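You operate a simulated robot arm through the tools that you are given. There is no shell and no other tool. Be economical: measure what you need, move in short steps, check, and stop when the job is done.

You run a simulated robot arm. Do the job below in one go: nothing can be reset, and whatever is moved stays where it is left.

JOB
Take the purple box and put it on the pane with a blue edge. Turn the depth dial to 4 mm. Fetch the green stopper and set it on the deck beside the corner blocks. Take the purple pad on the press end of the side bench and put it away on the air box end of the side bench. Put the white brush on the deck of the green pallet. Fetch the folded grey cloth and set it on the lower shelf of the wash bench. Put the clear cup from the top of the long table in the sink with the grid. Do these in any order. Set down upright: purple pad, clear cup.

The check looks at the end state, three seconds after you hand in, the way a careful person would. Anything else that was tipped, shoved, dropped, spilled or broken makes it a failure. Lids that push on must go on centred and level and be pressed home; caps that screw on are set level and turned clockwise until they are tight. Flat cloth is picked up by pressing the open fingertips on it (5 to 10 N) and closing them slowly along it; thin cloth reads only 2 to 8 mm in the jaws.

ROBOT AND FRAMES
A 7-joint arm with a fingered hand on a trunk, on a base that drives. Base frame: it is fixed to the floor where the robot stands at the start and does not move with it; the origin is under the middle of the robot, x ahead of it, y to its left, z up; the surface under the hand at the start is at about z = 88. Units: cm, degrees, N and s.
With the tool pointing down near the work surface it reaches from about 36 to 86 cm from the robot's upright axis, wherever it stands. Its first joint turns from -143.0 to 143.0 degrees. Places, roughly: air box end of the side bench [80, 30, 90]; clear cup (6x6x8 cm) [90, 450, 90]; deck beside the corner blocks [-100, 170, 60]; deck of the green pallet [-110, 60, 40]; depth dial [40, -60, 90]; folded grey cloth (10x7x4 cm) [80, 300, 90]; green stopper (3x3x3 cm) [60, -60, 90]; lower shelf of the wash bench [80, 780, 20]; pane with a blue edge (24x20x2 cm) [90, 330, 80]; purple box (10x10x4 cm) [50, 10, 90]; purple pad (6x5x5 cm) [90, -60, 90]; sink with the grid [80, 730, 60]; white brush (15x7x9 cm) [100, -100, 90]. Payload 3 kg.
The TCP is the grasp point between the finger pads, 2.6 cm short of the fingertips. In the tool frame z runs along the fingers and y along their closing line. The gripper opens to 14.8 cm. The gripper's body begins 7.3 cm behind the TCP. The gripper is a hand of 3 fingers: y runs from the thumb to the fingers, the wrist lies at [0, 0, -22.9] in the tool frame, and closing takes about 1.5 s.
Orientation is told as [roll, pitch, yaw] about the base's x, y, z axes, in that order, counted from this pose: with the fingers straight down and closing along the base's y, the tool's x points along the base's -x, its y along +y and its z along -z.

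CONTROLS
- The arm moves only by the tool send_rows. Its arguments are lists of equal length, an entry for each row: "rot": the turn, a rotation vector about the base's x, y, z in degrees, a list of three; "travel": the shift along the base's x, y, z in cm, a list of three; "claw": the finger opening in cm, from 0 to 14.8. In form: {"rot": [[ax, ay, az], ...], "travel": [[tx, ty, tz], ...], "claw": [claw, ...]}. A call has 1 to 12 rows; each row shifts and turns the commanded pose from where the row before left it. Each row takes 0.2 s and may step no farther than 5 cm and 8.6 degrees from the row before; otherwise, or with a gripper value out of range, the whole call is refused. A pose out of reach is approached as far as the arm can. The call stops where the force on the tool passes 40 N (or 10 N more than at its start, if that is more) or the arm is blocked; 0.2 s more then pass. The fingers move at their own pace (about 15.3 cm/s each) and stop on an object; they squeeze with about 30 N. The grip force told is the motor's: it shows also when the fingers shut on nothing. Time passes only in rows, and 0.2 s behind the last, so rows that do not move let the fingers close. The reply holds the time, the measured pose of the TCP, the force on the tool along the base axes, the opening and the grip force, in the units named above and with some noise, with the torque about the TCP (base axes, N m) and any sound that the robot's microphone picked up.
- Cameras (640 x 400 px; columns grow to the right, rows downward): "scene" is now at [13.1, 2.24, 186.49]; the picture's right is [0.43, -0.90, -0.00], its down [-0.84, -0.40, -0.36] and it looks along [0.33, 0.15, -0.93] (base axes); focal length 214 px, centre (320, 200). "wrist" rides on the gripper at [6.8, -3.9, -9] in the tool frame; the picture's right is [0.50, 0.87, 0.00], its down [-0.66, 0.38, -0.65] and it looks along [-0.57, 0.33, 0.76] (tool axes); focal length 222 px, centre (320, 200). There is no depth. A picture from a camera that has moved, and an enlarged one, comes with that camera's place and axes in the base frame and with its lens.
- capture(camera): a new picture of that camera. No time passes.
- slide_trunk(by): slides the trunk up (or, below 0, down) by that many cm; the arm and the scene camera ride with it, the base frame stays. It gives what a move gives, with no picture.
- roll_base(legs): drives the robot by 1 to 6 legs, each [ahead, left, turn to the left] in cm, cm and degrees, along the robot's own axes; the way and the turn of a leg run together, so that a leg with both is an arc; at most 150 cm and 180 degrees a leg. The arm and the cameras ride along, it lands a little off, and it stops where it bumps. It gives what a move gives.
- hand_shape(shape): the hand has 3 fingers and takes this shape, open, in about a second: jaw (thumb against the fingers, like two jaws); tri (thumb and two fingers); tip (a fingertip pinch); poke (one finger out to press); point (the index stretched); flat (the hand flat); cup (the hand cupped); fist (a fist). The gripper value then closes the fingers along that shape, each until it touches; the sizes above hold for jaw. It gives what a move gives, with no picture.
- turn_head(pan, tilt): turns the head with the scene camera to pan (to the left, within 86 degrees either way) and tilt (down, from -29 to 69), counted from straight ahead of the robot. It gives what a move gives.
- enlarge(camera, box): a new picture of the part [left, top, right, bottom] of that camera's present view, enlarged. No time passes.
- close_job(): hands the job in; it is judged then, once.

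Work in short steps. Places have to be worked out from the pictures, the camera data and where the tool is seen: move nearer, look again, correct. Check each grasp and each placing, and mend what went wrong. You have 196 turns and 182 pictures in all, those below and enlarged ones among them. Open the gripper and draw the arm clear of the work before you hand the job in, unless the task says otherwise; then end with one line.

The tools are called after ">>>" by a JSON object that holds its "method" and its "body". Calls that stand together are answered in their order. send_rows: Moves the arm, as the interface text tells. Its arguments: {"type":"object","properties":{"rot":{"type":"array","items":{"type":"array","items":{"type":"number"}}},"travel":{"type":"array","items":{"type":"array","items":{"type":"number"}}},"claw":{"type":"array","items":{"type":"number"}}},"required":["rot","travel","claw"]} The other tools are called the same way: slide_trunk (by) slides the trunk up or down; hand_shape (shape) gives the hand a shape; roll_base (legs) drives the base; turn_head (pan, tilt) turns the head that bears the scene camera; capture (camera) takes a picture; enlarge (camera, box) takes an enlarged picture of a part of a camera's view; close_job () hands the job in.

At the start:

```text
clock: 0.0
position: [86.42, -26.66, 126.77]
orientation: [0.0, 0.0, -0.1]
ft_force: [0.1, 0.7, -0.8]
moment: [0.01, -0.02, -0.04]
finger_gap: 14.82
gripper_force: 0.1
shape: jaw
trunk travel left (down, up): [-82.5, 6.5]
robot x, y, heading: [0.08, 0.4, 0.2]
head pan, tilt: [25.2, 68.8]
```

scene: 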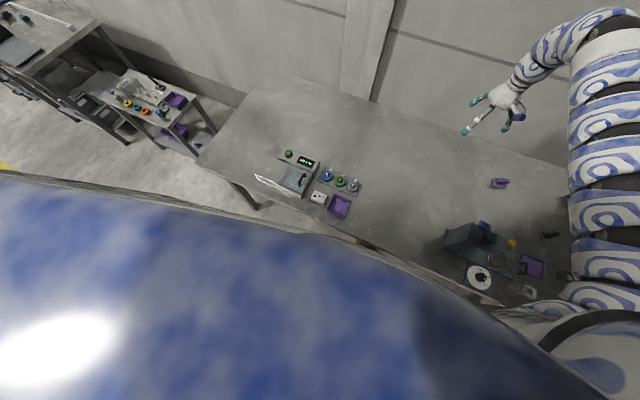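
wrist: 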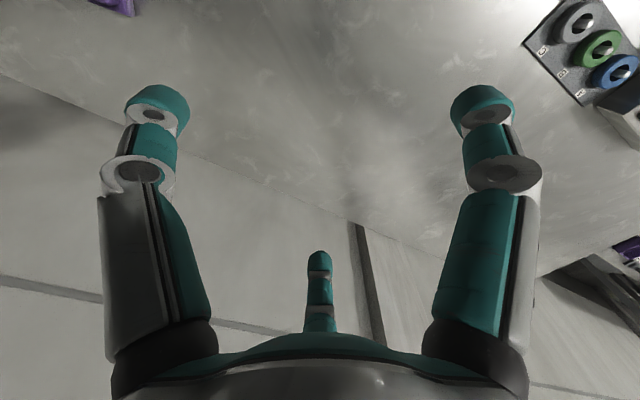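

I start by looking at the bench to the right and ahead with the head.

>>> {"method": "turn_head", "body": {"pan": -45, "tilt": 50}}

>>> {"method": "capture", "body": {"camera": "scene"}}

>>> {"method": "turn_head", "body": {"pan": 10, "tilt": 60}}

>>> {"method": "capture", "body": {"camera": "scene"}}

>>> {"method": "turn_head", "body": {"pan": 70, "tilt": 25}}

>>> {"method": "capture", "body": {"camera": "scene"}}

```text
clock: 1.4
position: [86.31, -26.61, 126.81]
orientation: [-0.1, 0.1, -0.1]
ft_force: [0.3, 0.4, -0.6]
moment: [0.02, -0.01, -0.01]
finger_gap: 14.8
gripper_force: 0.0
shape: jaw
trunk travel left (down, up): [-82.5, 6.5]
robot x, y, heading: [0.16, -0.0, -0.3]
head pan, tilt: [-45.0, 50.0]
```

```text
179 pictures are left
camera scene: at [13.48, -5.58, 188.68], right [-0.71, -0.71, 0.0], down [-0.54, 0.54, -0.64], along [0.45, -0.45, -0.77], focal length 214 px, centre (320, 200)
```

scene: 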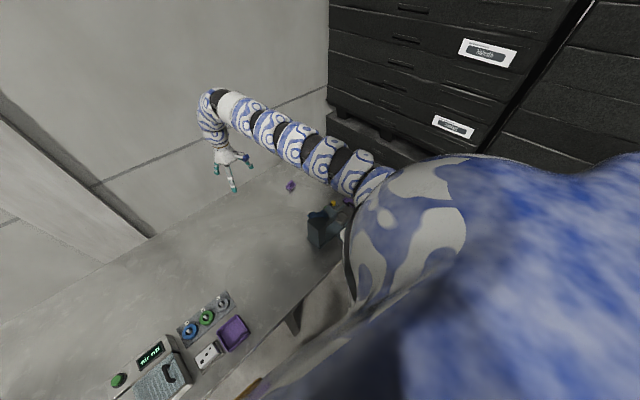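

```text
clock: 2.7
position: [86.47, -26.63, 126.68]
orientation: [0.0, 0.1, -0.1]
ft_force: [0.8, -0.2, -0.1]
moment: [0.01, 0.01, -0.01]
finger_gap: 14.79
gripper_force: 0.1
shape: jaw
trunk travel left (down, up): [-82.5, 6.5]
robot x, y, heading: [-0.28, -0.55, -0.1]
head pan, tilt: [10.0, 60.0]
```

```text
178 pictures are left
camera scene: at [14.6, 1.01, 187.43], right [0.17, -0.98, 0.0], down [-0.85, -0.15, -0.5], along [0.49, 0.09, -0.87], focal length 214 px, centre (320, 200)
```

scene: 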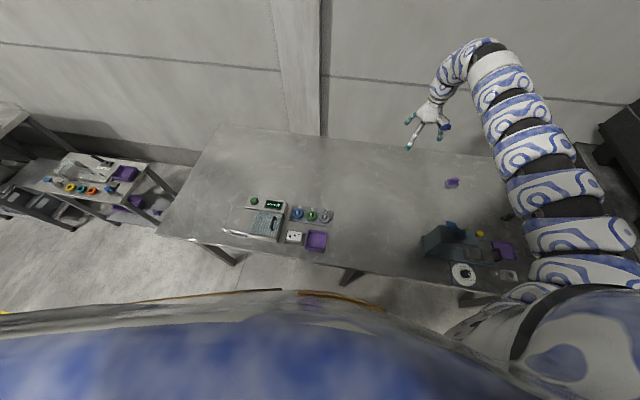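

```text
clock: 4.0
position: [86.46, -26.55, 126.87]
orientation: [0.0, 0.0, 0.0]
ft_force: [-0.4, 0.2, -0.5]
moment: [-0.01, 0.01, 0.02]
finger_gap: 14.79
gripper_force: 0.1
shape: jaw
trunk travel left (down, up): [-82.5, 6.5]
robot x, y, heading: [0.16, 0.31, -0.0]
head pan, tilt: [70.0, 25.0]
```

```text
177 pictures are left
camera scene: at [11.2, 8.51, 192.43], right [0.94, -0.34, 0.0], down [-0.15, -0.4, -0.91], along [0.31, 0.85, -0.42], focal length 214 px, centre (320, 200)
```

scene: 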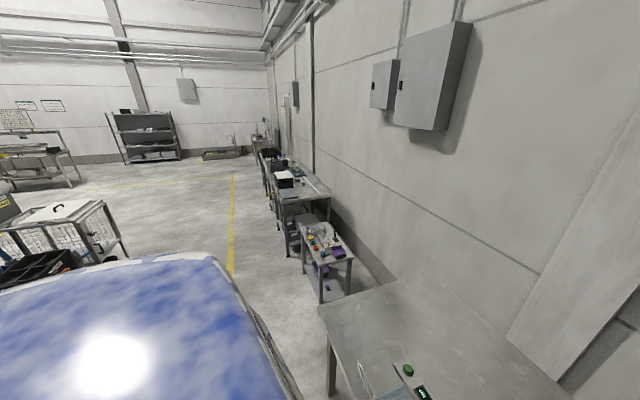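

I look closer at the bench ahead, both ends.

>>> {"method": "turn_head", "body": {"pan": 5, "tilt": 55}}

>>> {"method": "enlarge", "body": {"camera": "scene", "box": [200, 150, 360, 250]}}

>>> {"method": "turn_head", "body": {"pan": -15, "tilt": 65}}

>>> {"method": "capture", "body": {"camera": "scene"}}

```text
clock: 5.3
position: [86.51, -26.63, 126.81]
orientation: [0.1, 0.1, -0.2]
ft_force: [-0.1, -0.8, 1.1]
moment: [-0.02, -0.01, 0.01]
finger_gap: 14.8
gripper_force: 0.0
shape: jaw
trunk travel left (down, up): [-82.5, 6.5]
robot x, y, heading: [0.15, -0.18, -0.0]
head pan, tilt: [5.0, 55.0]
```

```text
4.00 times, centred on (280, 200) of scene
camera zoom: at [15.22, 0.49, 188.04], right [0.09, -1.0, 0.0], down [-0.82, -0.07, -0.57], along [0.57, 0.05, -0.82], focal length 858 px, centre (480, 200)
```

zoom: 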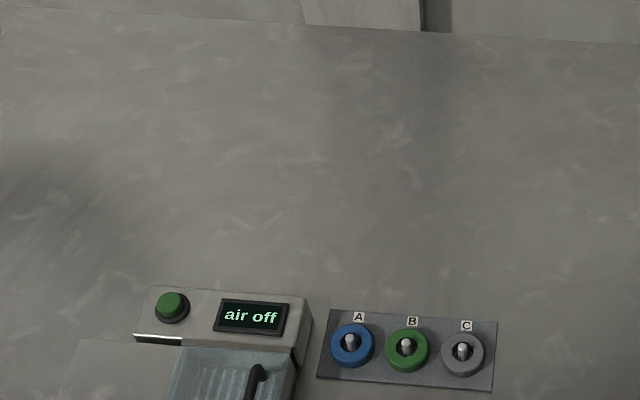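

```text
clock: 6.2
position: [86.42, -26.57, 126.87]
orientation: [0.0, 0.1, -0.1]
ft_force: [-0.3, 0.3, -0.7]
moment: [-0.02, 0.01, 0.01]
finger_gap: 14.77
gripper_force: 0.0
shape: jaw
trunk travel left (down, up): [-82.5, 6.5]
robot x, y, heading: [0.15, 0.01, -0.0]
head pan, tilt: [-15.0, 65.0]
```

```text
175 pictures are left
camera scene: at [13.9, -1.71, 186.87], right [-0.26, -0.97, 0.0], down [-0.88, 0.23, -0.42], along [0.41, -0.11, -0.91], focal length 214 px, centre (320, 200)
```

scene: 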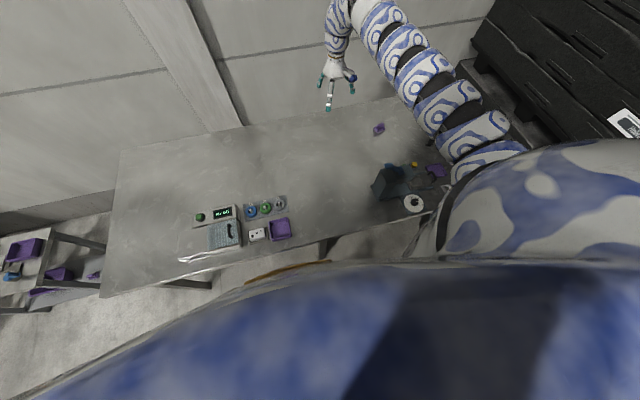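

The arm hides the press end, so I bring the hand over the near side and yaw the wrist camera to look at the press end.

>>> {"method": "send_rows", "body": {"rot": [[0, 0, -8.2], [0, 0, -8.2], [0, 0, -8.2], [0, 0, -8.2], [0, 0, -8.2], [0, 0, -8.2], [0, 0, -8.2], [0, 0, -8.2], [0, 0, -8.2], [0, 0, -8.2], [0, 0, -8]], "travel": [[-3, 0, 0], [-3, 0, 0], [-3, 0, 0], [-3, 0, 0], [-3, 0, 0], [-3, 0, 0], [-3, 0, 0], [-3, 0, 0], [-3, 0, 0], [-3, 0, 0], [-3, 0, 0]], "claw": [14.8, 14.8, 14.8, 14.8, 14.8, 14.8, 14.8, 14.8, 14.8, 14.8, 14.8]}}

>>> {"method": "capture", "body": {"camera": "wrist"}}

>>> {"method": "capture", "body": {"camera": "scene"}}

```text
clock: 8.6
position: [83.42, -28.83, 126.52]
orientation: [0.1, 0.0, -13.7]
ft_force: [-0.7, -0.6, -0.7]
moment: [-0.01, -0.03, -0.01]
finger_gap: 14.79
gripper_force: 0.1
shape: jaw
out of reach, approached as far as the arm can: row 1, 2, 3, 4, 5, 6, 7, 8, 9, 10, 11
trunk travel left (down, up): [-82.5, 6.5]
robot x, y, heading: [-0.17, -0.13, 0.1]
head pan, tilt: [-15.0, 65.0]
```

```text
174 pictures are left
camera wrist: at [76.0, -31.01, 135.45], right [-0.28, 0.96, 0.0], down [0.73, 0.21, 0.65], along [0.63, 0.18, -0.76], focal length 222 px, centre (320, 200)
```

wrist: 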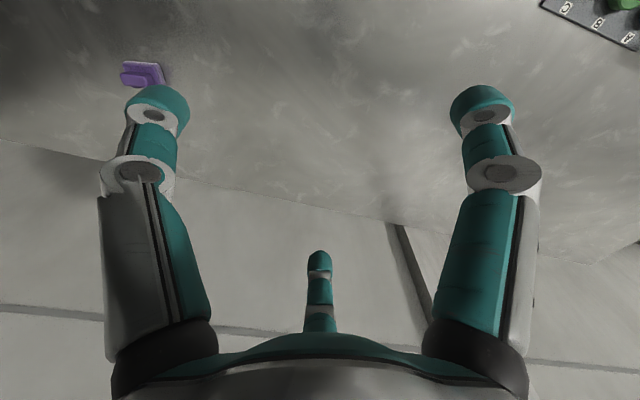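

```text
173 pictures are left
camera scene: at [13.88, -1.71, 186.87], right [-0.26, -0.97, 0.0], down [-0.88, 0.23, -0.42], along [0.41, -0.11, -0.91], focal length 214 px, centre (320, 200)
```

scene: 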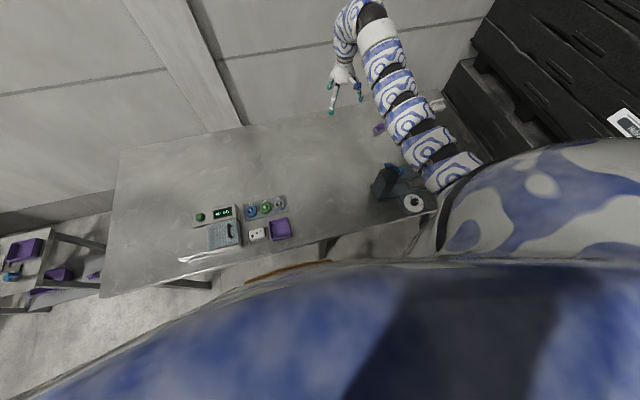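

The negative yaw seems out of reach; I'll test which motions are possible by just translating back, with a slight positive yaw.

>>> {"method": "send_rows", "body": {"rot": [[0, 0, 4], [0, 0, 5], [0, 0, 5], [0, 0, 0], [0, 0, 0], [0, 0, 0], [0, 0, 0], [0, 0, 0]], "travel": [[-4, 0, 0], [-4, 0, 0], [-4, 0, 0], [-4, 0, 0], [-4, 0, 0], [-4, 0, 0], [-4, 0, 0], [-4, 0, 0]], "claw": [14.8, 14.8, 14.8, 14.8, 14.8, 14.8, 14.8, 14.8]}}

>>> {"method": "capture", "body": {"camera": "wrist"}}

```text
clock: 10.3
position: [83.42, -28.87, 126.41]
orientation: [0.0, 0.0, -13.6]
ft_force: [-1.6, 0.3, -0.2]
moment: [0.01, 0.02, -0.01]
finger_gap: 14.79
gripper_force: 0.1
shape: jaw
out of reach, approached as far as the arm can: row 1, 2, 3, 4, 5, 6, 7, 8
trunk travel left (down, up): [-82.5, 6.5]
robot x, y, heading: [-0.11, 0.03, -0.2]
head pan, tilt: [-15.0, 65.0]
```

```text
172 pictures are left
camera wrist: at [76.01, -31.01, 135.44], right [-0.28, 0.96, 0.0], down [0.73, 0.21, 0.65], along [0.63, 0.18, -0.76], focal length 222 px, centre (320, 200)
```

wrist: 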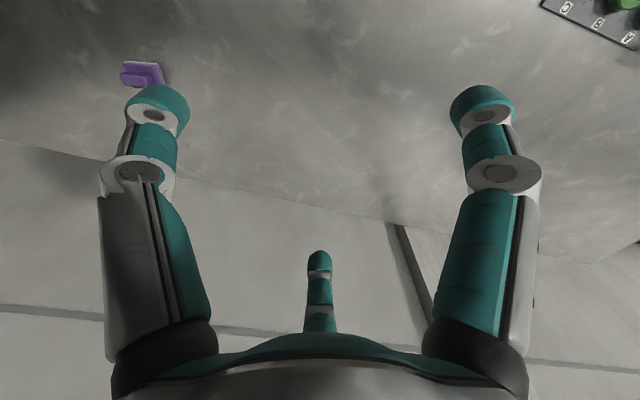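

Nothing moves that way. I try downward, which should leave the high-reach limit.

>>> {"method": "send_rows", "body": {"rot": [[0, 0, 4], [0, 0, 5], [0, 0, 5], [0, 0, 0]], "travel": [[0, 0, -4], [0, 0, -4], [0, 0, -4], [0, 0, -4]], "claw": [14.8, 14.8, 14.8, 14.8]}}

```text
clock: 11.3
position: [83.44, -28.77, 110.31]
orientation: [0.0, 0.2, 0.3]
ft_force: [-0.1, -0.4, 0.3]
moment: [-0.02, 0.02, 0.0]
finger_gap: 14.82
gripper_force: 0.1
shape: jaw
trunk travel left (down, up): [-82.5, 6.5]
robot x, y, heading: [-0.04, -0.0, 0.1]
head pan, tilt: [-15.0, 65.0]
```

Lower works. Now move back toward the robot at this height with positive yaw... first just translation.

>>> {"method": "send_rows", "body": {"rot": [[0, 0, 0], [0, 0, 0], [0, 0, -8], [0, 0, -8], [0, 0, -8], [0, 0, -8], [0, 0, -8], [0, 0, -8]], "travel": [[-4, 0, 0], [-4, 0, 0], [-4, 0, 0], [-4, 0, 0], [-4, 0, 0], [-4, 0, 0], [0, 0, 0], [0, 0, 0]], "claw": [14.8, 14.8, 14.8, 14.8, 14.8, 14.8, 14.8, 14.8]}}

>>> {"method": "capture", "body": {"camera": "wrist"}}

```text
clock: 13.2
position: [82.43, -28.88, 110.51]
orientation: [0.0, -0.2, -15.9]
ft_force: [0.0, 0.1, 0.5]
moment: [0.03, -0.02, -0.02]
finger_gap: 14.79
gripper_force: 0.1
shape: jaw
out of reach, approached as far as the arm can: row 1, 2, 3, 4, 5, 6
trunk travel left (down, up): [-82.5, 6.5]
robot x, y, heading: [-0.27, 0.14, -0.1]
head pan, tilt: [-15.0, 65.0]
```

```text
171 pictures are left
camera wrist: at [74.9, -30.68, 119.5], right [-0.24, 0.97, 0.0], down [0.73, 0.18, 0.65], along [0.64, 0.16, -0.76], focal length 222 px, centre (320, 200)
```

wrist: 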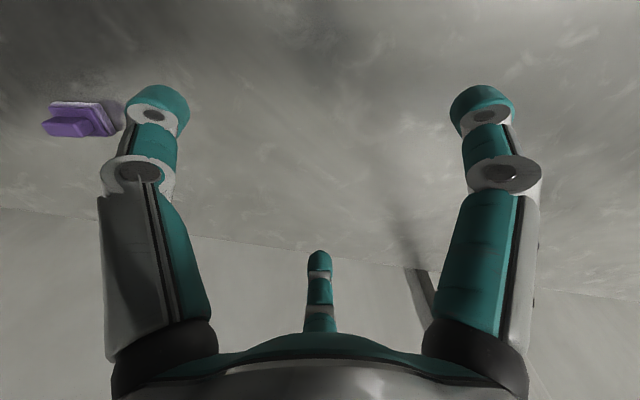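

Retreating is blocked at this height too; I try lower and sideways to find the workable region.

>>> {"method": "send_rows", "body": {"rot": [[0, 0, 8], [0, 0, 8], [0, 0, 0], [0, 0, 0], [0, 0, 0], [0, 0, 0]], "travel": [[0, 0, -4], [0, 0, -4], [-4, 0, 0], [-4, 0, 0], [-4, 0, 0], [-4, 0, 0]], "claw": [14.8, 14.8, 14.8, 14.8, 14.8, 14.8]}}

```text
clock: 14.6
position: [73.25, -28.88, 100.92]
orientation: [-0.2, 0.1, 0.3]
ft_force: [0.7, 1.2, -0.2]
moment: [-0.05, -0.02, -0.01]
finger_gap: 14.83
gripper_force: 0.1
shape: jaw
out of reach, approached as far as the arm can: row 5, 6
trunk travel left (down, up): [-82.5, 6.5]
robot x, y, heading: [0.18, 0.15, -0.1]
head pan, tilt: [-15.0, 65.0]
```

The high, close region is unreachable (hand must be low relative to the shoulder). I raise the trunk and back the base 30 cm so the press area lies at mid reach.

>>> {"method": "slide_trunk", "body": {"by": 6}}

>>> {"method": "roll_base", "body": {"legs": [[-30, 0, 0]]}}

>>> {"method": "capture", "body": {"camera": "scene"}}

>>> {"method": "capture", "body": {"camera": "wrist"}}

```text
clock: 15.6
position: [73.11, -29.22, 107.07]
orientation: [-0.1, 0.2, 0.2]
ft_force: [1.0, 0.0, 0.3]
moment: [-0.01, -0.02, -0.03]
finger_gap: 14.78
gripper_force: 0.1
shape: jaw
trunk travel left (down, up): [-88.5, 0.5]
robot x, y, heading: [0.08, -0.06, 0.0]
head pan, tilt: [-15.0, 65.0]
```

```text
clock: 17.6
position: [43.22, -29.02, 107.05]
orientation: [0.1, 0.1, 0.3]
ft_force: [0.2, -0.8, 0.3]
moment: [0.02, -0.02, -0.02]
finger_gap: 14.81
gripper_force: 0.1
shape: jaw
trunk travel left (down, up): [-88.5, 0.5]
robot x, y, heading: [-29.78, -0.08, -0.0]
head pan, tilt: [-15.0, 65.0]
```

```text
170 pictures are left
camera scene: at [-16.2, -1.72, 192.88], right [-0.26, -0.97, 0.0], down [-0.88, 0.23, -0.42], along [0.41, -0.11, -0.91], focal length 214 px, centre (320, 200)
```

scene: 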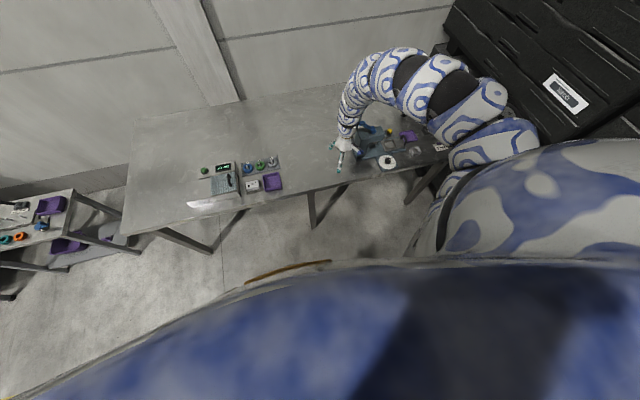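

```text
169 pictures are left
camera wrist: at [36.43, -32.92, 115.98], right [-0.51, 0.86, 0.0], down [0.65, 0.38, 0.65], along [0.56, 0.33, -0.76], focal length 222 px, centre (320, 200)
```

wrist: 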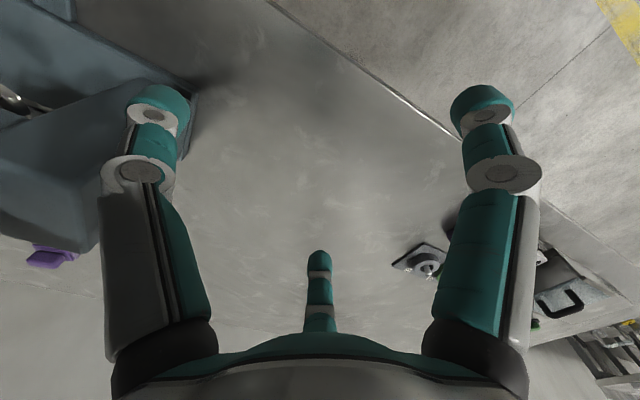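

Good view. I enlarge the press end and the air box end.

>>> {"method": "enlarge", "body": {"camera": "scene", "box": [330, 100, 490, 200]}}

>>> {"method": "enlarge", "body": {"camera": "scene", "box": [180, 130, 308, 210]}}

```text
4.00 times, centred on (410, 150) of scene
camera zoom: at [-16.2, -1.72, 192.88], right [-0.26, -0.97, 0.0], down [-0.88, 0.23, -0.42], along [0.41, -0.11, -0.91], focal length 858 px, centre (-40, 400)
```

zoom: 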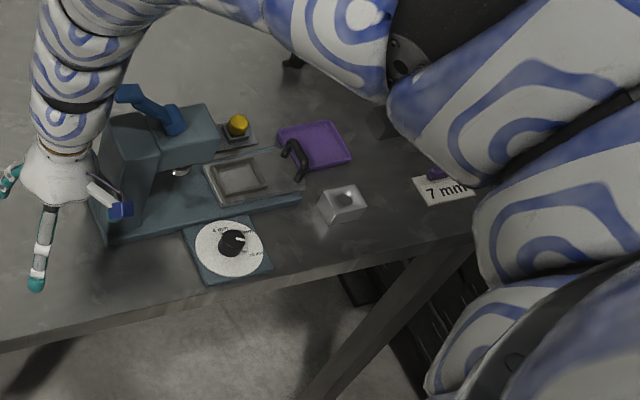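

```text
5.00 times, centred on (244, 170) of scene
camera zoom: at [-16.2, -1.72, 192.88], right [-0.26, -0.97, 0.0], down [-0.88, 0.23, -0.42], along [0.41, -0.11, -0.91], focal length 1072 px, centre (700, 350)
```

zoom: 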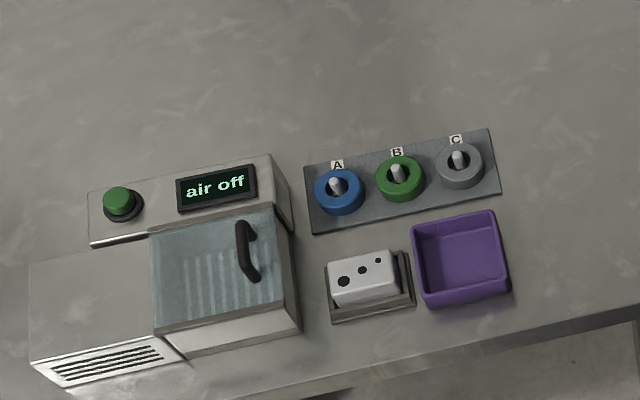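

I see the dial (white disc), press, trays, card. The green stopper isn't visible yet. I swing the hand to the left, clear of the press, then shift the base to about (-10,-25).

>>> {"method": "send_rows", "body": {"rot": [[0, 0, 0], [0, 0, 0], [0, 0, 0], [0, 0, 0], [0, 0, 0], [0, 0, 0], [0, 0, 0]], "travel": [[0, 4.5, 0], [0, 4.5, 0], [0, 4.5, 0], [0, 4.5, 0], [0, 4.5, 0], [0, 4.5, 0], [0, 4.5, 0]], "claw": [14.8, 14.8, 14.8, 14.8, 14.8, 14.8, 14.8]}}

>>> {"method": "capture", "body": {"camera": "wrist"}}

>>> {"method": "enlarge", "body": {"camera": "scene", "box": [330, 80, 490, 180]}}

```text
clock: 19.2
position: [43.66, 2.57, 106.9]
orientation: [0.1, 0.1, 0.4]
ft_force: [0.0, 0.2, -0.4]
moment: [-0.03, 0.0, 0.0]
finger_gap: 14.8
gripper_force: 0.0
shape: jaw
out of reach, approached as far as the arm can: row 1
trunk travel left (down, up): [-88.5, 0.5]
robot x, y, heading: [-29.72, -0.18, 0.2]
head pan, tilt: [-15.0, 65.0]
```

```text
166 pictures are left
camera wrist: at [36.89, -1.3, 115.81], right [-0.51, 0.86, 0.0], down [0.65, 0.38, 0.65], along [0.56, 0.33, -0.76], focal length 222 px, centre (320, 200)
```

wrist: 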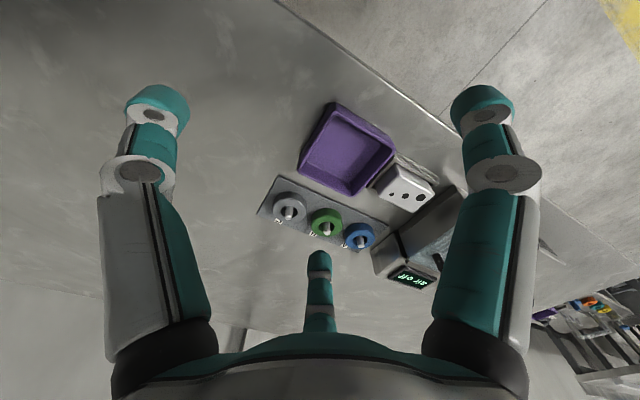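

```text
4.00 times, centred on (410, 130) of scene
camera zoom: at [-16.04, -1.56, 192.87], right [-0.26, -0.97, 0.0], down [-0.88, 0.23, -0.42], along [0.41, -0.11, -0.91], focal length 858 px, centre (-40, 480)
```

zoom: 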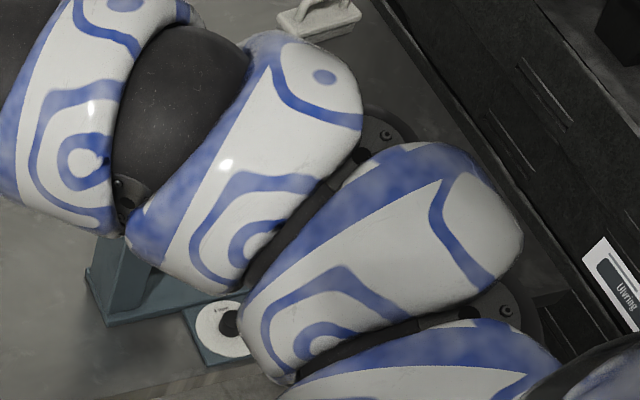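

Drive the base forward 20 and right 25 with the hand on the clear side.

>>> {"method": "roll_base", "body": {"legs": [[20, -25, 0]]}}

>>> {"method": "capture", "body": {"camera": "scene"}}

>>> {"method": "capture", "body": {"camera": "wrist"}}

```text
clock: 21.3
position: [63.68, -22.83, 106.8]
orientation: [0.2, 0.0, 0.1]
ft_force: [0.3, -0.1, -0.5]
moment: [-0.01, 0.01, 0.02]
finger_gap: 14.78
gripper_force: 0.0
shape: jaw
trunk travel left (down, up): [-88.5, 0.5]
robot x, y, heading: [-10.05, -25.14, 0.0]
head pan, tilt: [-15.0, 65.0]
```

```text
164 pictures are left
camera scene: at [4.09, -26.85, 192.86], right [-0.26, -0.97, 0.0], down [-0.88, 0.24, -0.42], along [0.41, -0.11, -0.91], focal length 214 px, centre (320, 200)
```

scene: 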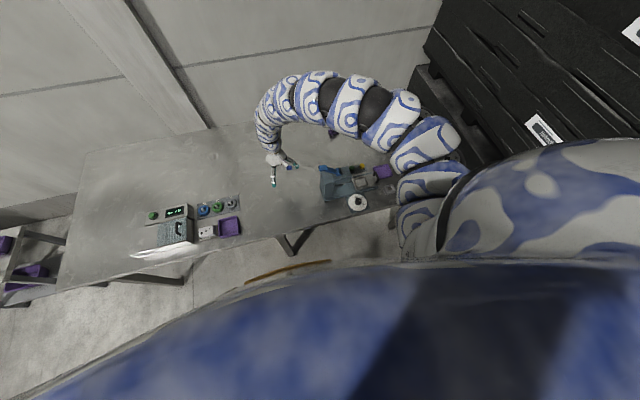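

```text
163 pictures are left
camera wrist: at [56.98, -26.67, 115.76], right [-0.5, 0.86, 0.0], down [0.66, 0.38, 0.65], along [0.56, 0.33, -0.76], focal length 222 px, centre (320, 200)
```

wrist: 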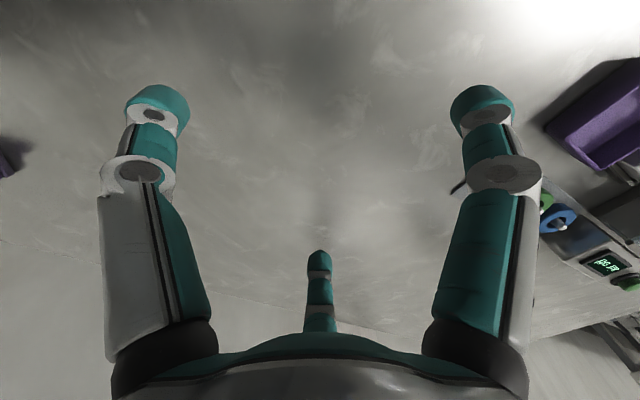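

Try yawing -72° here to aim the wrist camera at the press end.

>>> {"method": "send_rows", "body": {"rot": [[0, 0, -8], [0, 0, -8], [0, 0, -8], [0, 0, -8], [0, 0, -8], [0, 0, -8], [0, 0, -8], [0, 0, -8], [0, 0, -8]], "travel": [[0, 0, 0], [0, 0, 0], [0, 0, 0], [0, 0, 0], [0, 0, 0], [0, 0, 0], [0, 0, 0], [0, 0, 0], [0, 0, 0]], "claw": [14.8, 14.8, 14.8, 14.8, 14.8, 14.8, 14.8, 14.8, 14.8]}}

>>> {"method": "capture", "body": {"camera": "wrist"}}

```text
clock: 23.3
position: [63.82, -22.57, 106.83]
orientation: [0.1, 0.2, -71.7]
ft_force: [0.5, 0.1, 0.0]
moment: [0.0, 0.0, -0.03]
finger_gap: 14.8
gripper_force: 0.1
shape: jaw
trunk travel left (down, up): [-88.5, 0.5]
robot x, y, heading: [-9.59, -24.84, -0.1]
head pan, tilt: [-15.0, 65.0]
```

```text
162 pictures are left
camera wrist: at [57.88, -17.44, 115.79], right [0.67, 0.74, 0.0], down [0.56, -0.51, 0.65], along [0.49, -0.44, -0.76], focal length 222 px, centre (320, 200)
```

wrist: 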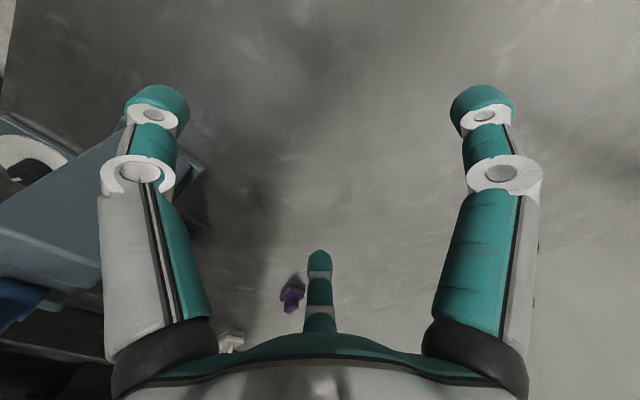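

Yaw works. 40° more to see the press and what's behind it.

>>> {"method": "send_rows", "body": {"rot": [[0, 0, -8], [0, 0, -8], [0, 0, -8], [0, 0, -8], [0, 0, -8]], "travel": [[2, 2, 0], [2, 2, 0], [2, 2, 0], [2, 2, 0], [2, 0, 0]], "claw": [14.8, 14.8, 14.8, 14.8, 14.8]}}

>>> {"method": "capture", "body": {"camera": "wrist"}}

```text
clock: 24.5
position: [73.69, -14.7, 106.84]
orientation: [0.1, 0.1, -112.1]
ft_force: [-0.4, 0.1, 0.2]
moment: [-0.02, 0.01, -0.02]
finger_gap: 14.79
gripper_force: 0.0
shape: jaw
trunk travel left (down, up): [-88.5, 0.5]
robot x, y, heading: [-9.79, -25.12, -0.1]
head pan, tilt: [-15.0, 65.0]
```

```text
161 pictures are left
camera wrist: at [72.64, -6.99, 115.81], right [0.99, 0.14, 0.0], down [0.1, -0.75, 0.65], along [0.09, -0.65, -0.76], focal length 222 px, centre (320, 200)
```

wrist: 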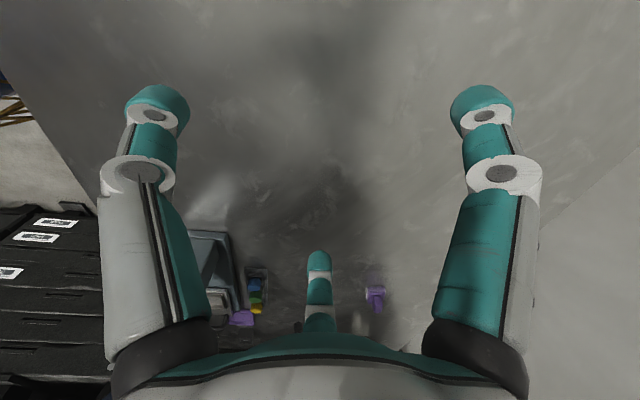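

A little rack with blue, green, yellow stoppers shows next to the press. Enlarge it.

>>> {"method": "enlarge", "body": {"camera": "wrist", "box": [180, 220, 400, 340]}}

```text
2.91 times, centred on (290, 280) of wrist
camera zoom: at [72.64, -6.99, 115.81], right [0.99, 0.14, 0.0], down [0.1, -0.75, 0.65], along [0.09, -0.65, -0.76], focal length 646 px, centre (407, -33)
```

zoom: 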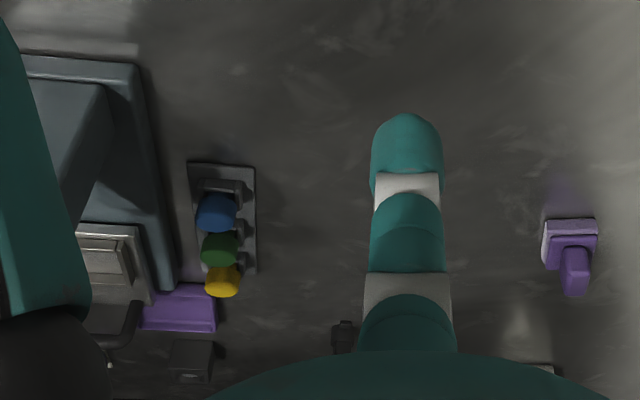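

Stoppers stand in a row near x≈64, y −52…−65, right behind the press head. I move the hand to about (73,-38) to look closer.

>>> {"method": "send_rows", "body": {"rot": [[0, 0, 5], [0, 0, 5], [0, 0, 0], [0, 0, 0], [0, 0, 0]], "travel": [[0, -4.5, 0], [0, -4.5, 0], [0, -4.5, 0], [0, -4.5, 0], [0, -4.5, 0]], "claw": [14.8, 14.8, 14.8, 14.8, 14.8]}}

>>> {"method": "capture", "body": {"camera": "wrist"}}

```text
clock: 25.7
position: [73.67, -37.38, 106.9]
orientation: [0.0, 0.2, -101.7]
ft_force: [-0.3, -0.9, 0.8]
moment: [0.02, 0.02, -0.02]
finger_gap: 14.79
gripper_force: 0.0
shape: jaw
trunk travel left (down, up): [-88.5, 0.5]
robot x, y, heading: [-9.99, -24.97, -0.1]
head pan, tilt: [-15.0, 65.0]
```

```text
159 pictures are left
camera wrist: at [71.21, -29.97, 115.84], right [0.95, 0.31, 0.0], down [0.24, -0.72, 0.65], along [0.21, -0.62, -0.76], focal length 222 px, centre (320, 200)
```

wrist: 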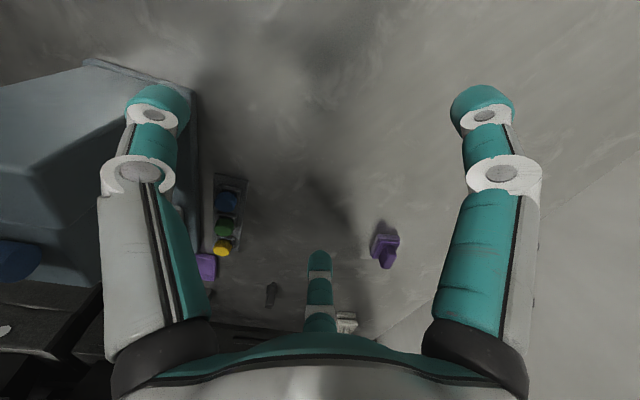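

>>> {"method": "enlarge", "body": {"camera": "wrist", "box": [190, 160, 290, 280]}}

```text
3.33 times, centred on (240, 220) of wrist
camera zoom: at [71.21, -29.97, 115.84], right [0.95, 0.31, 0.0], down [0.24, -0.72, 0.65], along [0.21, -0.62, -0.76], focal length 740 px, centre (587, 133)
```

zoom: 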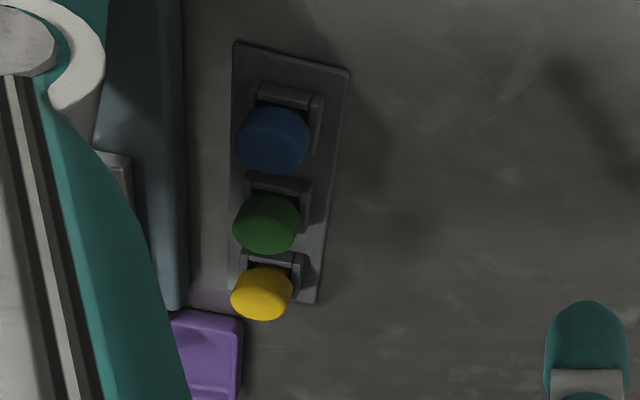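

I want to know how the three fingers actually close: close to 5 cm here in free air and look.

>>> {"method": "send_rows", "body": {"rot": [[0, 0, 4], [0, 0, 4], [0, 0, 4], [0, 0, 0]], "travel": [[0, 0, 0], [0, 0, 0], [0, 0, 0], [0, 0, 0]], "claw": [5, 5, 5, 5]}}

>>> {"method": "capture", "body": {"camera": "wrist"}}

```text
clock: 26.7
position: [73.55, -37.19, 106.95]
orientation: [0.1, 0.1, -89.7]
ft_force: [0.2, 0.9, -1.0]
moment: [-0.02, -0.03, 0.02]
finger_gap: 5.04
gripper_force: 0.0
shape: jaw
trunk travel left (down, up): [-88.5, 0.5]
robot x, y, heading: [-9.96, -25.01, 0.1]
head pan, tilt: [-15.0, 65.0]
```

```text
157 pictures are left
camera wrist: at [69.7, -30.45, 115.81], right [0.86, 0.5, 0.0], down [0.38, -0.65, 0.65], along [0.33, -0.56, -0.76], focal length 222 px, centre (320, 200)
```

wrist: 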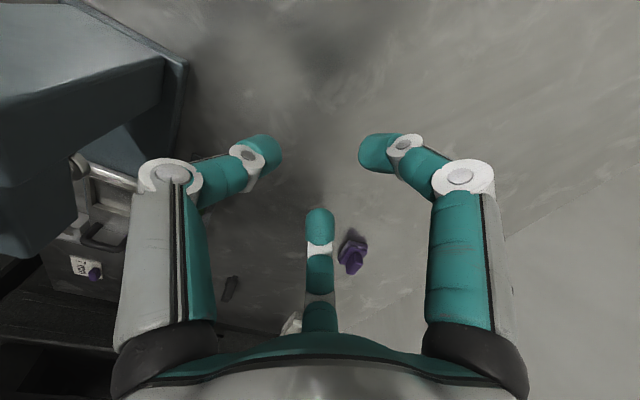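

The fingers close radially (three-fold), curling to the centre. With yaw −30° one finger points +x and the others ±y, clear of the press. First the dial: I retract the hand left, back the base 22 cm, and come round the front of the press.

>>> {"method": "send_rows", "body": {"rot": [[0, 0, 8], [0, 0, 8], [0, 0, 8], [0, 0, 8], [0, 0, 8], [0, 0, 8], [0, 0, 8], [0, 0, 4]], "travel": [[0, 4, 0], [0, 4, 0], [0, 4, 0], [0, 4, 0], [0, 2, 0], [0, 0, 0], [0, 0, 0], [0, 0, 0]], "claw": [5, 5, 5, 5, 5, 5, 5, 5]}}

>>> {"method": "roll_base", "body": {"legs": [[-23, 0, 0]]}}

>>> {"method": "send_rows", "body": {"rot": [[0, 0, 0], [0, 0, 0], [0, 0, 0], [0, 0, 0]], "travel": [[-4, 0, 0], [-4, 0, 0], [-3, 0, 0], [0, 0, 0]], "claw": [5, 5, 5, 5]}}

>>> {"method": "capture", "body": {"camera": "wrist"}}

```text
clock: 28.5
position: [73.69, -19.23, 106.97]
orientation: [0.1, 0.1, -29.7]
ft_force: [-0.1, 0.3, 0.0]
moment: [0.05, -0.03, -0.03]
finger_gap: 5.02
gripper_force: 0.0
shape: jaw
trunk travel left (down, up): [-88.5, 0.5]
robot x, y, heading: [-10.2, -24.82, 0.0]
head pan, tilt: [-15.0, 65.0]
```

```text
clock: 30.3
position: [50.38, -19.43, 106.84]
orientation: [0.1, 0.1, -29.9]
ft_force: [-0.2, 0.2, 0.4]
moment: [0.04, -0.02, -0.03]
finger_gap: 5.03
gripper_force: 0.0
shape: jaw
trunk travel left (down, up): [-88.5, 0.5]
robot x, y, heading: [-32.88, -25.04, -0.0]
head pan, tilt: [-15.0, 65.0]
```

```text
clock: 31.3
position: [39.49, -19.27, 106.77]
orientation: [-0.1, 0.0, -29.9]
ft_force: [-0.2, 0.1, -0.4]
moment: [0.0, 0.03, 0.01]
finger_gap: 5.0
gripper_force: 0.1
shape: jaw
trunk travel left (down, up): [-88.5, 0.5]
robot x, y, heading: [-33.13, -24.8, -0.2]
head pan, tilt: [-15.0, 65.0]
```

```text
156 pictures are left
camera wrist: at [31.67, -19.3, 115.75], right [0.0, 1.0, 0.0], down [0.76, 0.0, 0.65], along [0.65, 0.0, -0.76], focal length 222 px, centre (320, 200)
```

wrist: 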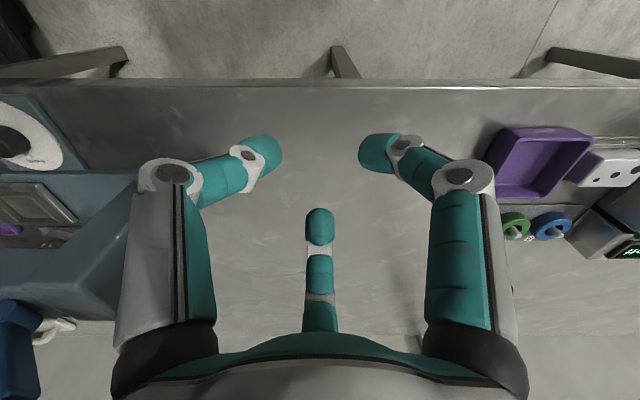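

The dial is around (43,-57). I move the hand to about (35,-57) to view it between the fingertips.

>>> {"method": "send_rows", "body": {"rot": [[0, 0, 0], [0, 0, 0], [0, 0, 0], [0, 0, 0], [0, 0, 0], [0, 0, 0], [0, 0, 0], [0, 0, 0], [0, 0, 0]], "travel": [[-4, 0, 0], [-1, -4.5, 0], [0, -4.8, 0], [0, -4.8, 0], [0, -4.8, 0], [0, -4.8, 0], [0, -4.8, 0], [0, -4.8, 0], [0, -4.5, 0]], "claw": [5, 5, 5, 5, 5, 5, 5, 5, 5]}}

>>> {"method": "capture", "body": {"camera": "wrist"}}

```text
clock: 33.3
position: [40.57, -55.64, 106.89]
orientation: [0.0, 0.2, -29.9]
ft_force: [0.3, -0.5, 0.4]
moment: [0.02, 0.01, 0.02]
finger_gap: 4.99
gripper_force: 0.0
shape: jaw
out of reach, approached as far as the arm can: row 2, 3, 4, 5, 6
trunk travel left (down, up): [-88.5, 0.5]
robot x, y, heading: [-33.12, -24.84, -0.3]
head pan, tilt: [-15.0, 65.0]
```

```text
155 pictures are left
camera wrist: at [32.75, -55.69, 115.8], right [0.0, 1.0, 0.0], down [0.76, 0.0, 0.65], along [0.65, 0.0, -0.76], focal length 222 px, centre (320, 200)
```

wrist: 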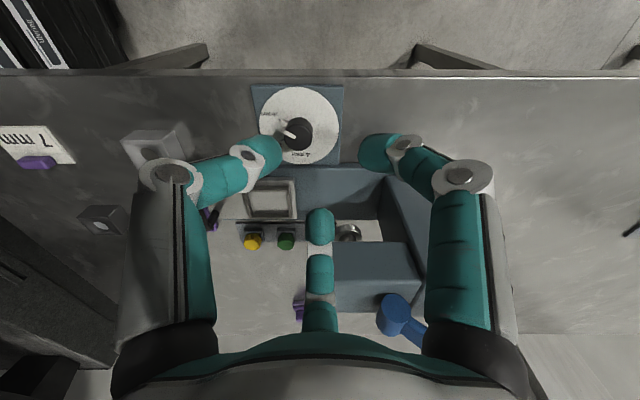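

Fine overview. Enlarge the dial.

>>> {"method": "enlarge", "body": {"camera": "wrist", "box": [232, 75, 376, 165]}}

```text
4.44 times, centred on (304, 120) of wrist
camera zoom: at [32.75, -55.69, 115.8], right [0.0, 1.0, 0.0], down [0.76, 0.0, 0.65], along [0.65, 0.0, -0.76], focal length 987 px, centre (391, 556)
```

zoom: 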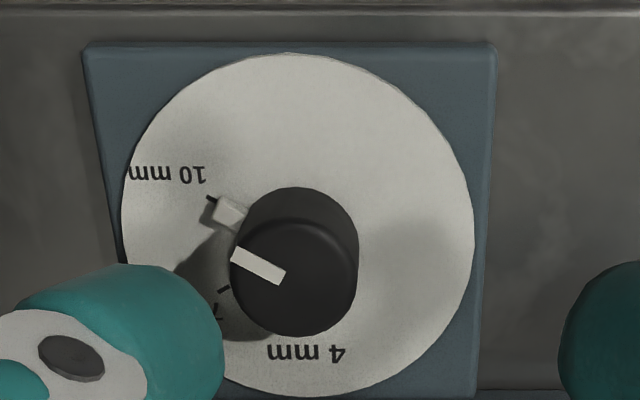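

>>> {"method": "enlarge", "body": {"camera": "wrist", "box": [230, 130, 454, 340]}}

```text
1.90 times, centred on (342, 235) of wrist
camera zoom: at [32.75, -55.69, 115.8], right [0.0, 1.0, 0.0], down [0.76, 0.0, 0.65], along [0.65, 0.0, -0.76], focal length 423 px, centre (278, 133)
```

zoom: 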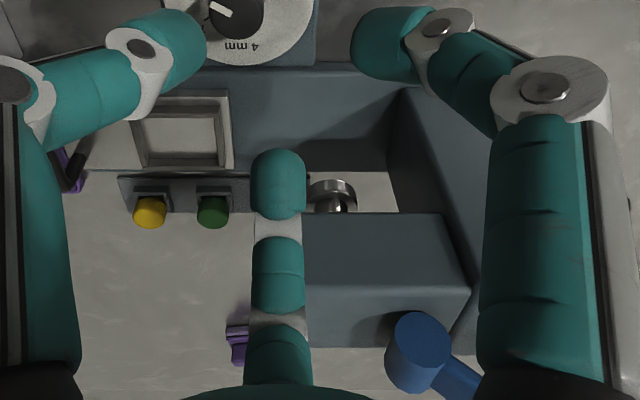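

Head of press spans x 52–58, y ≥ −54, z 100–105, so gripping the dial knob at ≈(43.2,-58.2) is clear. Pointer nub is now at the 10 mm tick (≈−106° in base), 4 mm lies ≈+115° CCW. I position above it with yaw −75.

>>> {"method": "send_rows", "body": {"rot": [[0, 0, -8], [0, 0, -8], [0, 0, -8], [0, 0, -7], [0, 0, -7], [0, 0, -7]], "travel": [[0.6, -0.6, 0], [0.5, -0.5, 0], [0.5, -0.5, 0], [0.5, -0.5, 0], [0.5, -0.5, 0], [0, 0, 0]], "claw": [6.5, 6.5, 6.5, 6.5, 6.5, 6.5]}}

>>> {"method": "capture", "body": {"camera": "wrist"}}

```text
clock: 34.7
position: [43.26, -58.13, 107.07]
orientation: [0.1, 0.1, -75.0]
ft_force: [0.1, -0.3, -0.5]
moment: [-0.01, 0.01, 0.0]
finger_gap: 6.49
gripper_force: 0.0
shape: jaw
trunk travel left (down, up): [-88.5, 0.5]
robot x, y, heading: [-33.09, -25.09, -0.3]
head pan, tilt: [-15.0, 65.0]
```

```text
152 pictures are left
camera wrist: at [37.75, -52.59, 115.93], right [0.71, 0.71, 0.0], down [0.53, -0.54, 0.65], along [0.46, -0.46, -0.76], focal length 222 px, centre (320, 200)
```

wrist: 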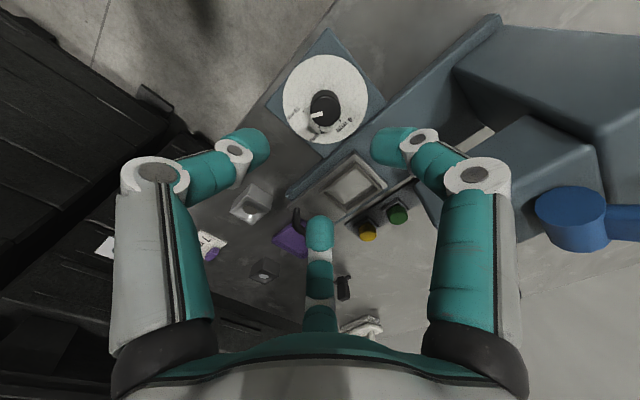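

>>> {"method": "enlarge", "body": {"camera": "wrist", "box": [262, 40, 390, 160]}}

```text
3.33 times, centred on (326, 100) of wrist
camera zoom: at [37.75, -52.59, 115.93], right [0.71, 0.71, 0.0], down [0.53, -0.54, 0.65], along [0.46, -0.46, -0.76], focal length 740 px, centre (300, 533)
```

zoom: 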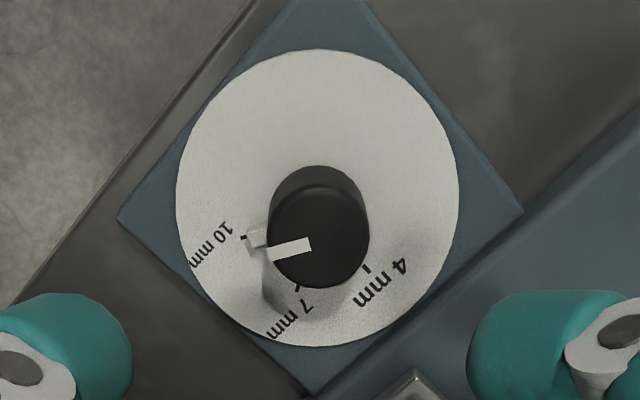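

Resolving the ticks on the dial plane: 10 at −120°, 7 at −60°, 4 at 0°; knob centre ≈(43.75,−58.0). So +120° turn. I set yaw −90 (fingers clear of the pointer nub) and descend.

>>> {"method": "send_rows", "body": {"rot": [[0, 0, -7.5], [0, 0, -7.5], [0, 0, 0], [0, 0, 0], [0, 0, 0]], "travel": [[0.25, 0.05, 0], [0.25, 0.05, 0], [0, 0, -4.5], [0, 0, -4.5], [0, 0, -2.5]], "claw": [6.5, 6.5, 6.5, 6.5, 6.5]}}

>>> {"method": "capture", "body": {"camera": "wrist"}}

>>> {"method": "enlarge", "body": {"camera": "scene", "box": [300, 100, 460, 200]}}

```text
clock: 35.9
position: [43.84, -58.09, 95.32]
orientation: [-0.1, 0.1, -90.0]
ft_force: [0.5, 0.3, 0.3]
moment: [0.01, 0.01, -0.02]
finger_gap: 6.49
gripper_force: 0.0
shape: jaw
trunk travel left (down, up): [-88.5, 0.5]
robot x, y, heading: [-33.21, -24.89, -0.2]
head pan, tilt: [-15.0, 65.0]
```

```text
150 pictures are left
camera wrist: at [39.86, -51.34, 104.35], right [0.87, 0.5, 0.0], down [0.38, -0.66, 0.65], along [0.33, -0.57, -0.76], focal length 222 px, centre (320, 200)
```

wrist: 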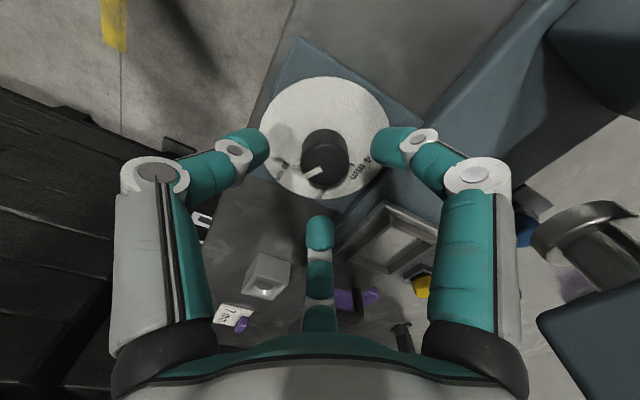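

```text
4.00 times, centred on (380, 150) of scene
camera zoom: at [-19.12, -26.77, 192.87], right [-0.26, -0.96, 0.0], down [-0.87, 0.24, -0.42], along [0.41, -0.11, -0.91], focal length 858 px, centre (80, 400)
```

zoom: 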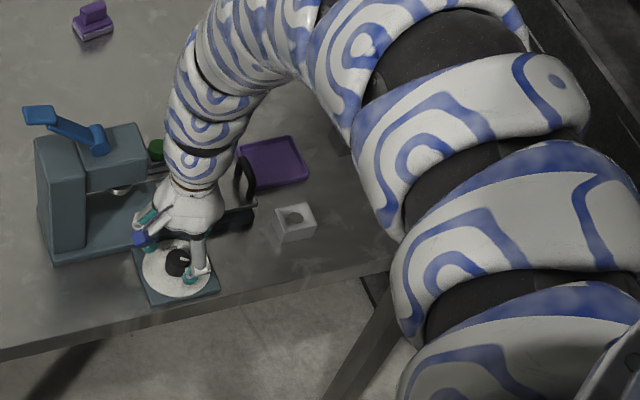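

Refined: disc at z≈90, knob top ≈91.7, centre ≈(43.9,−57.6). I shift +0.45 in y, go down to z≈93, and close.

>>> {"method": "send_rows", "body": {"rot": [[0, 0, 0], [0, 0, 0]], "travel": [[0.05, 0.45, -1.2], [0, 0, -1.0]], "claw": [6, 5]}}

>>> {"method": "capture", "body": {"camera": "wrist"}}

```text
clock: 36.5
position: [43.66, -57.68, 93.24]
orientation: [-0.1, 0.1, -90.0]
ft_force: [0.5, -0.1, 0.2]
moment: [-0.03, -0.02, -0.02]
finger_gap: 5.02
gripper_force: 0.0
shape: jaw
trunk travel left (down, up): [-88.5, 0.5]
robot x, y, heading: [-32.63, -25.09, 0.0]
head pan, tilt: [-15.0, 65.0]
```

```text
148 pictures are left
camera wrist: at [39.84, -50.84, 102.18], right [0.87, 0.5, 0.0], down [0.38, -0.66, 0.65], along [0.33, -0.56, -0.76], focal length 222 px, centre (320, 200)
```

wrist: 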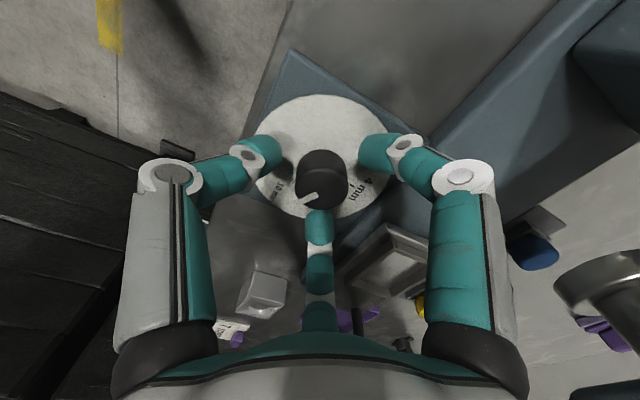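

The knob is centred between the fingertips. Close on it.

>>> {"method": "send_rows", "body": {"rot": [[0, 0, 0], [0, 0, 0], [0, 0, 0], [0, 0, 0], [0, 0, 0]], "travel": [[0, 0, 0], [0, 0, 0], [0, 0, 0], [0, 0, 0], [0, 0, 0]], "claw": [3.5, 2.5, 2, 2, 2]}}

>>> {"method": "capture", "body": {"camera": "wrist"}}

```text
clock: 37.7
position: [43.76, -57.56, 93.21]
orientation: [-0.1, 0.1, -90.0]
ft_force: [0.7, -2.0, -4.7]
moment: [-0.09, -0.04, 0.0]
finger_gap: 2.44
gripper_force: 30.1
shape: jaw
trunk travel left (down, up): [-88.5, 0.5]
robot x, y, heading: [-33.16, -25.02, -0.3]
head pan, tilt: [-15.0, 65.0]
```

```text
147 pictures are left
camera wrist: at [39.91, -50.83, 102.17], right [0.87, 0.5, 0.0], down [0.38, -0.66, 0.65], along [0.33, -0.56, -0.76], focal length 222 px, centre (320, 200)
```

wrist: 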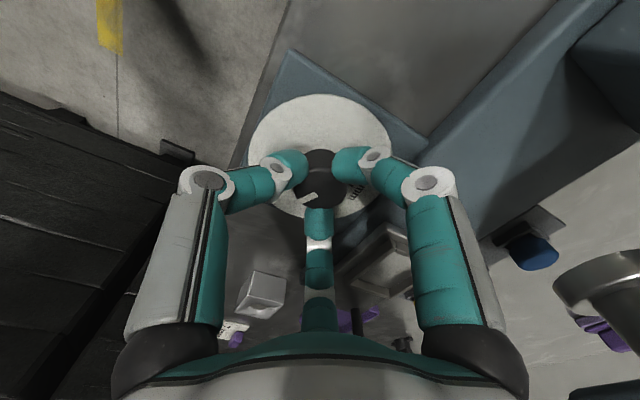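

Gripped (gap 2.44, 30 N). Turn +96° CCW in the first call.

>>> {"method": "send_rows", "body": {"rot": [[0, 0, 8], [0, 0, 8], [0, 0, 8], [0, 0, 8], [0, 0, 8], [0, 0, 8], [0, 0, 8], [0, 0, 8]], "travel": [[0, 0, 0], [0, 0, 0], [0, 0, 0], [0, 0, 0], [0, 0, 0], [0, 0, 0], [0, 0, 0], [0, 0, 0]], "claw": [2, 2, 2, 2, 2, 2, 2, 2]}}

>>> {"method": "capture", "body": {"camera": "wrist"}}

```text
clock: 39.5
position: [43.64, -57.88, 93.19]
orientation: [0.1, 0.1, -25.9]
ft_force: [-14.1, -16.4, -8.0]
moment: [-0.41, 0.33, -0.21]
finger_gap: 2.5
gripper_force: 30.0
shape: jaw
trunk travel left (down, up): [-88.5, 0.5]
robot x, y, heading: [-33.08, -24.77, -0.4]
head pan, tilt: [-15.0, 65.0]
```

```text
146 pictures are left
camera wrist: at [35.94, -58.41, 102.22], right [-0.07, 1.0, 0.0], down [0.76, 0.05, 0.65], along [0.65, 0.05, -0.76], focal length 222 px, centre (320, 200)
```

wrist: 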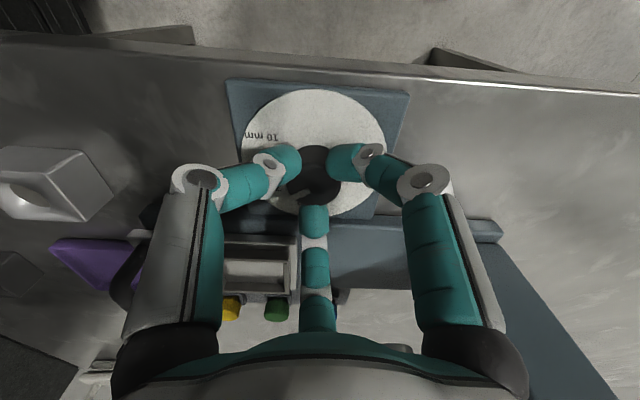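

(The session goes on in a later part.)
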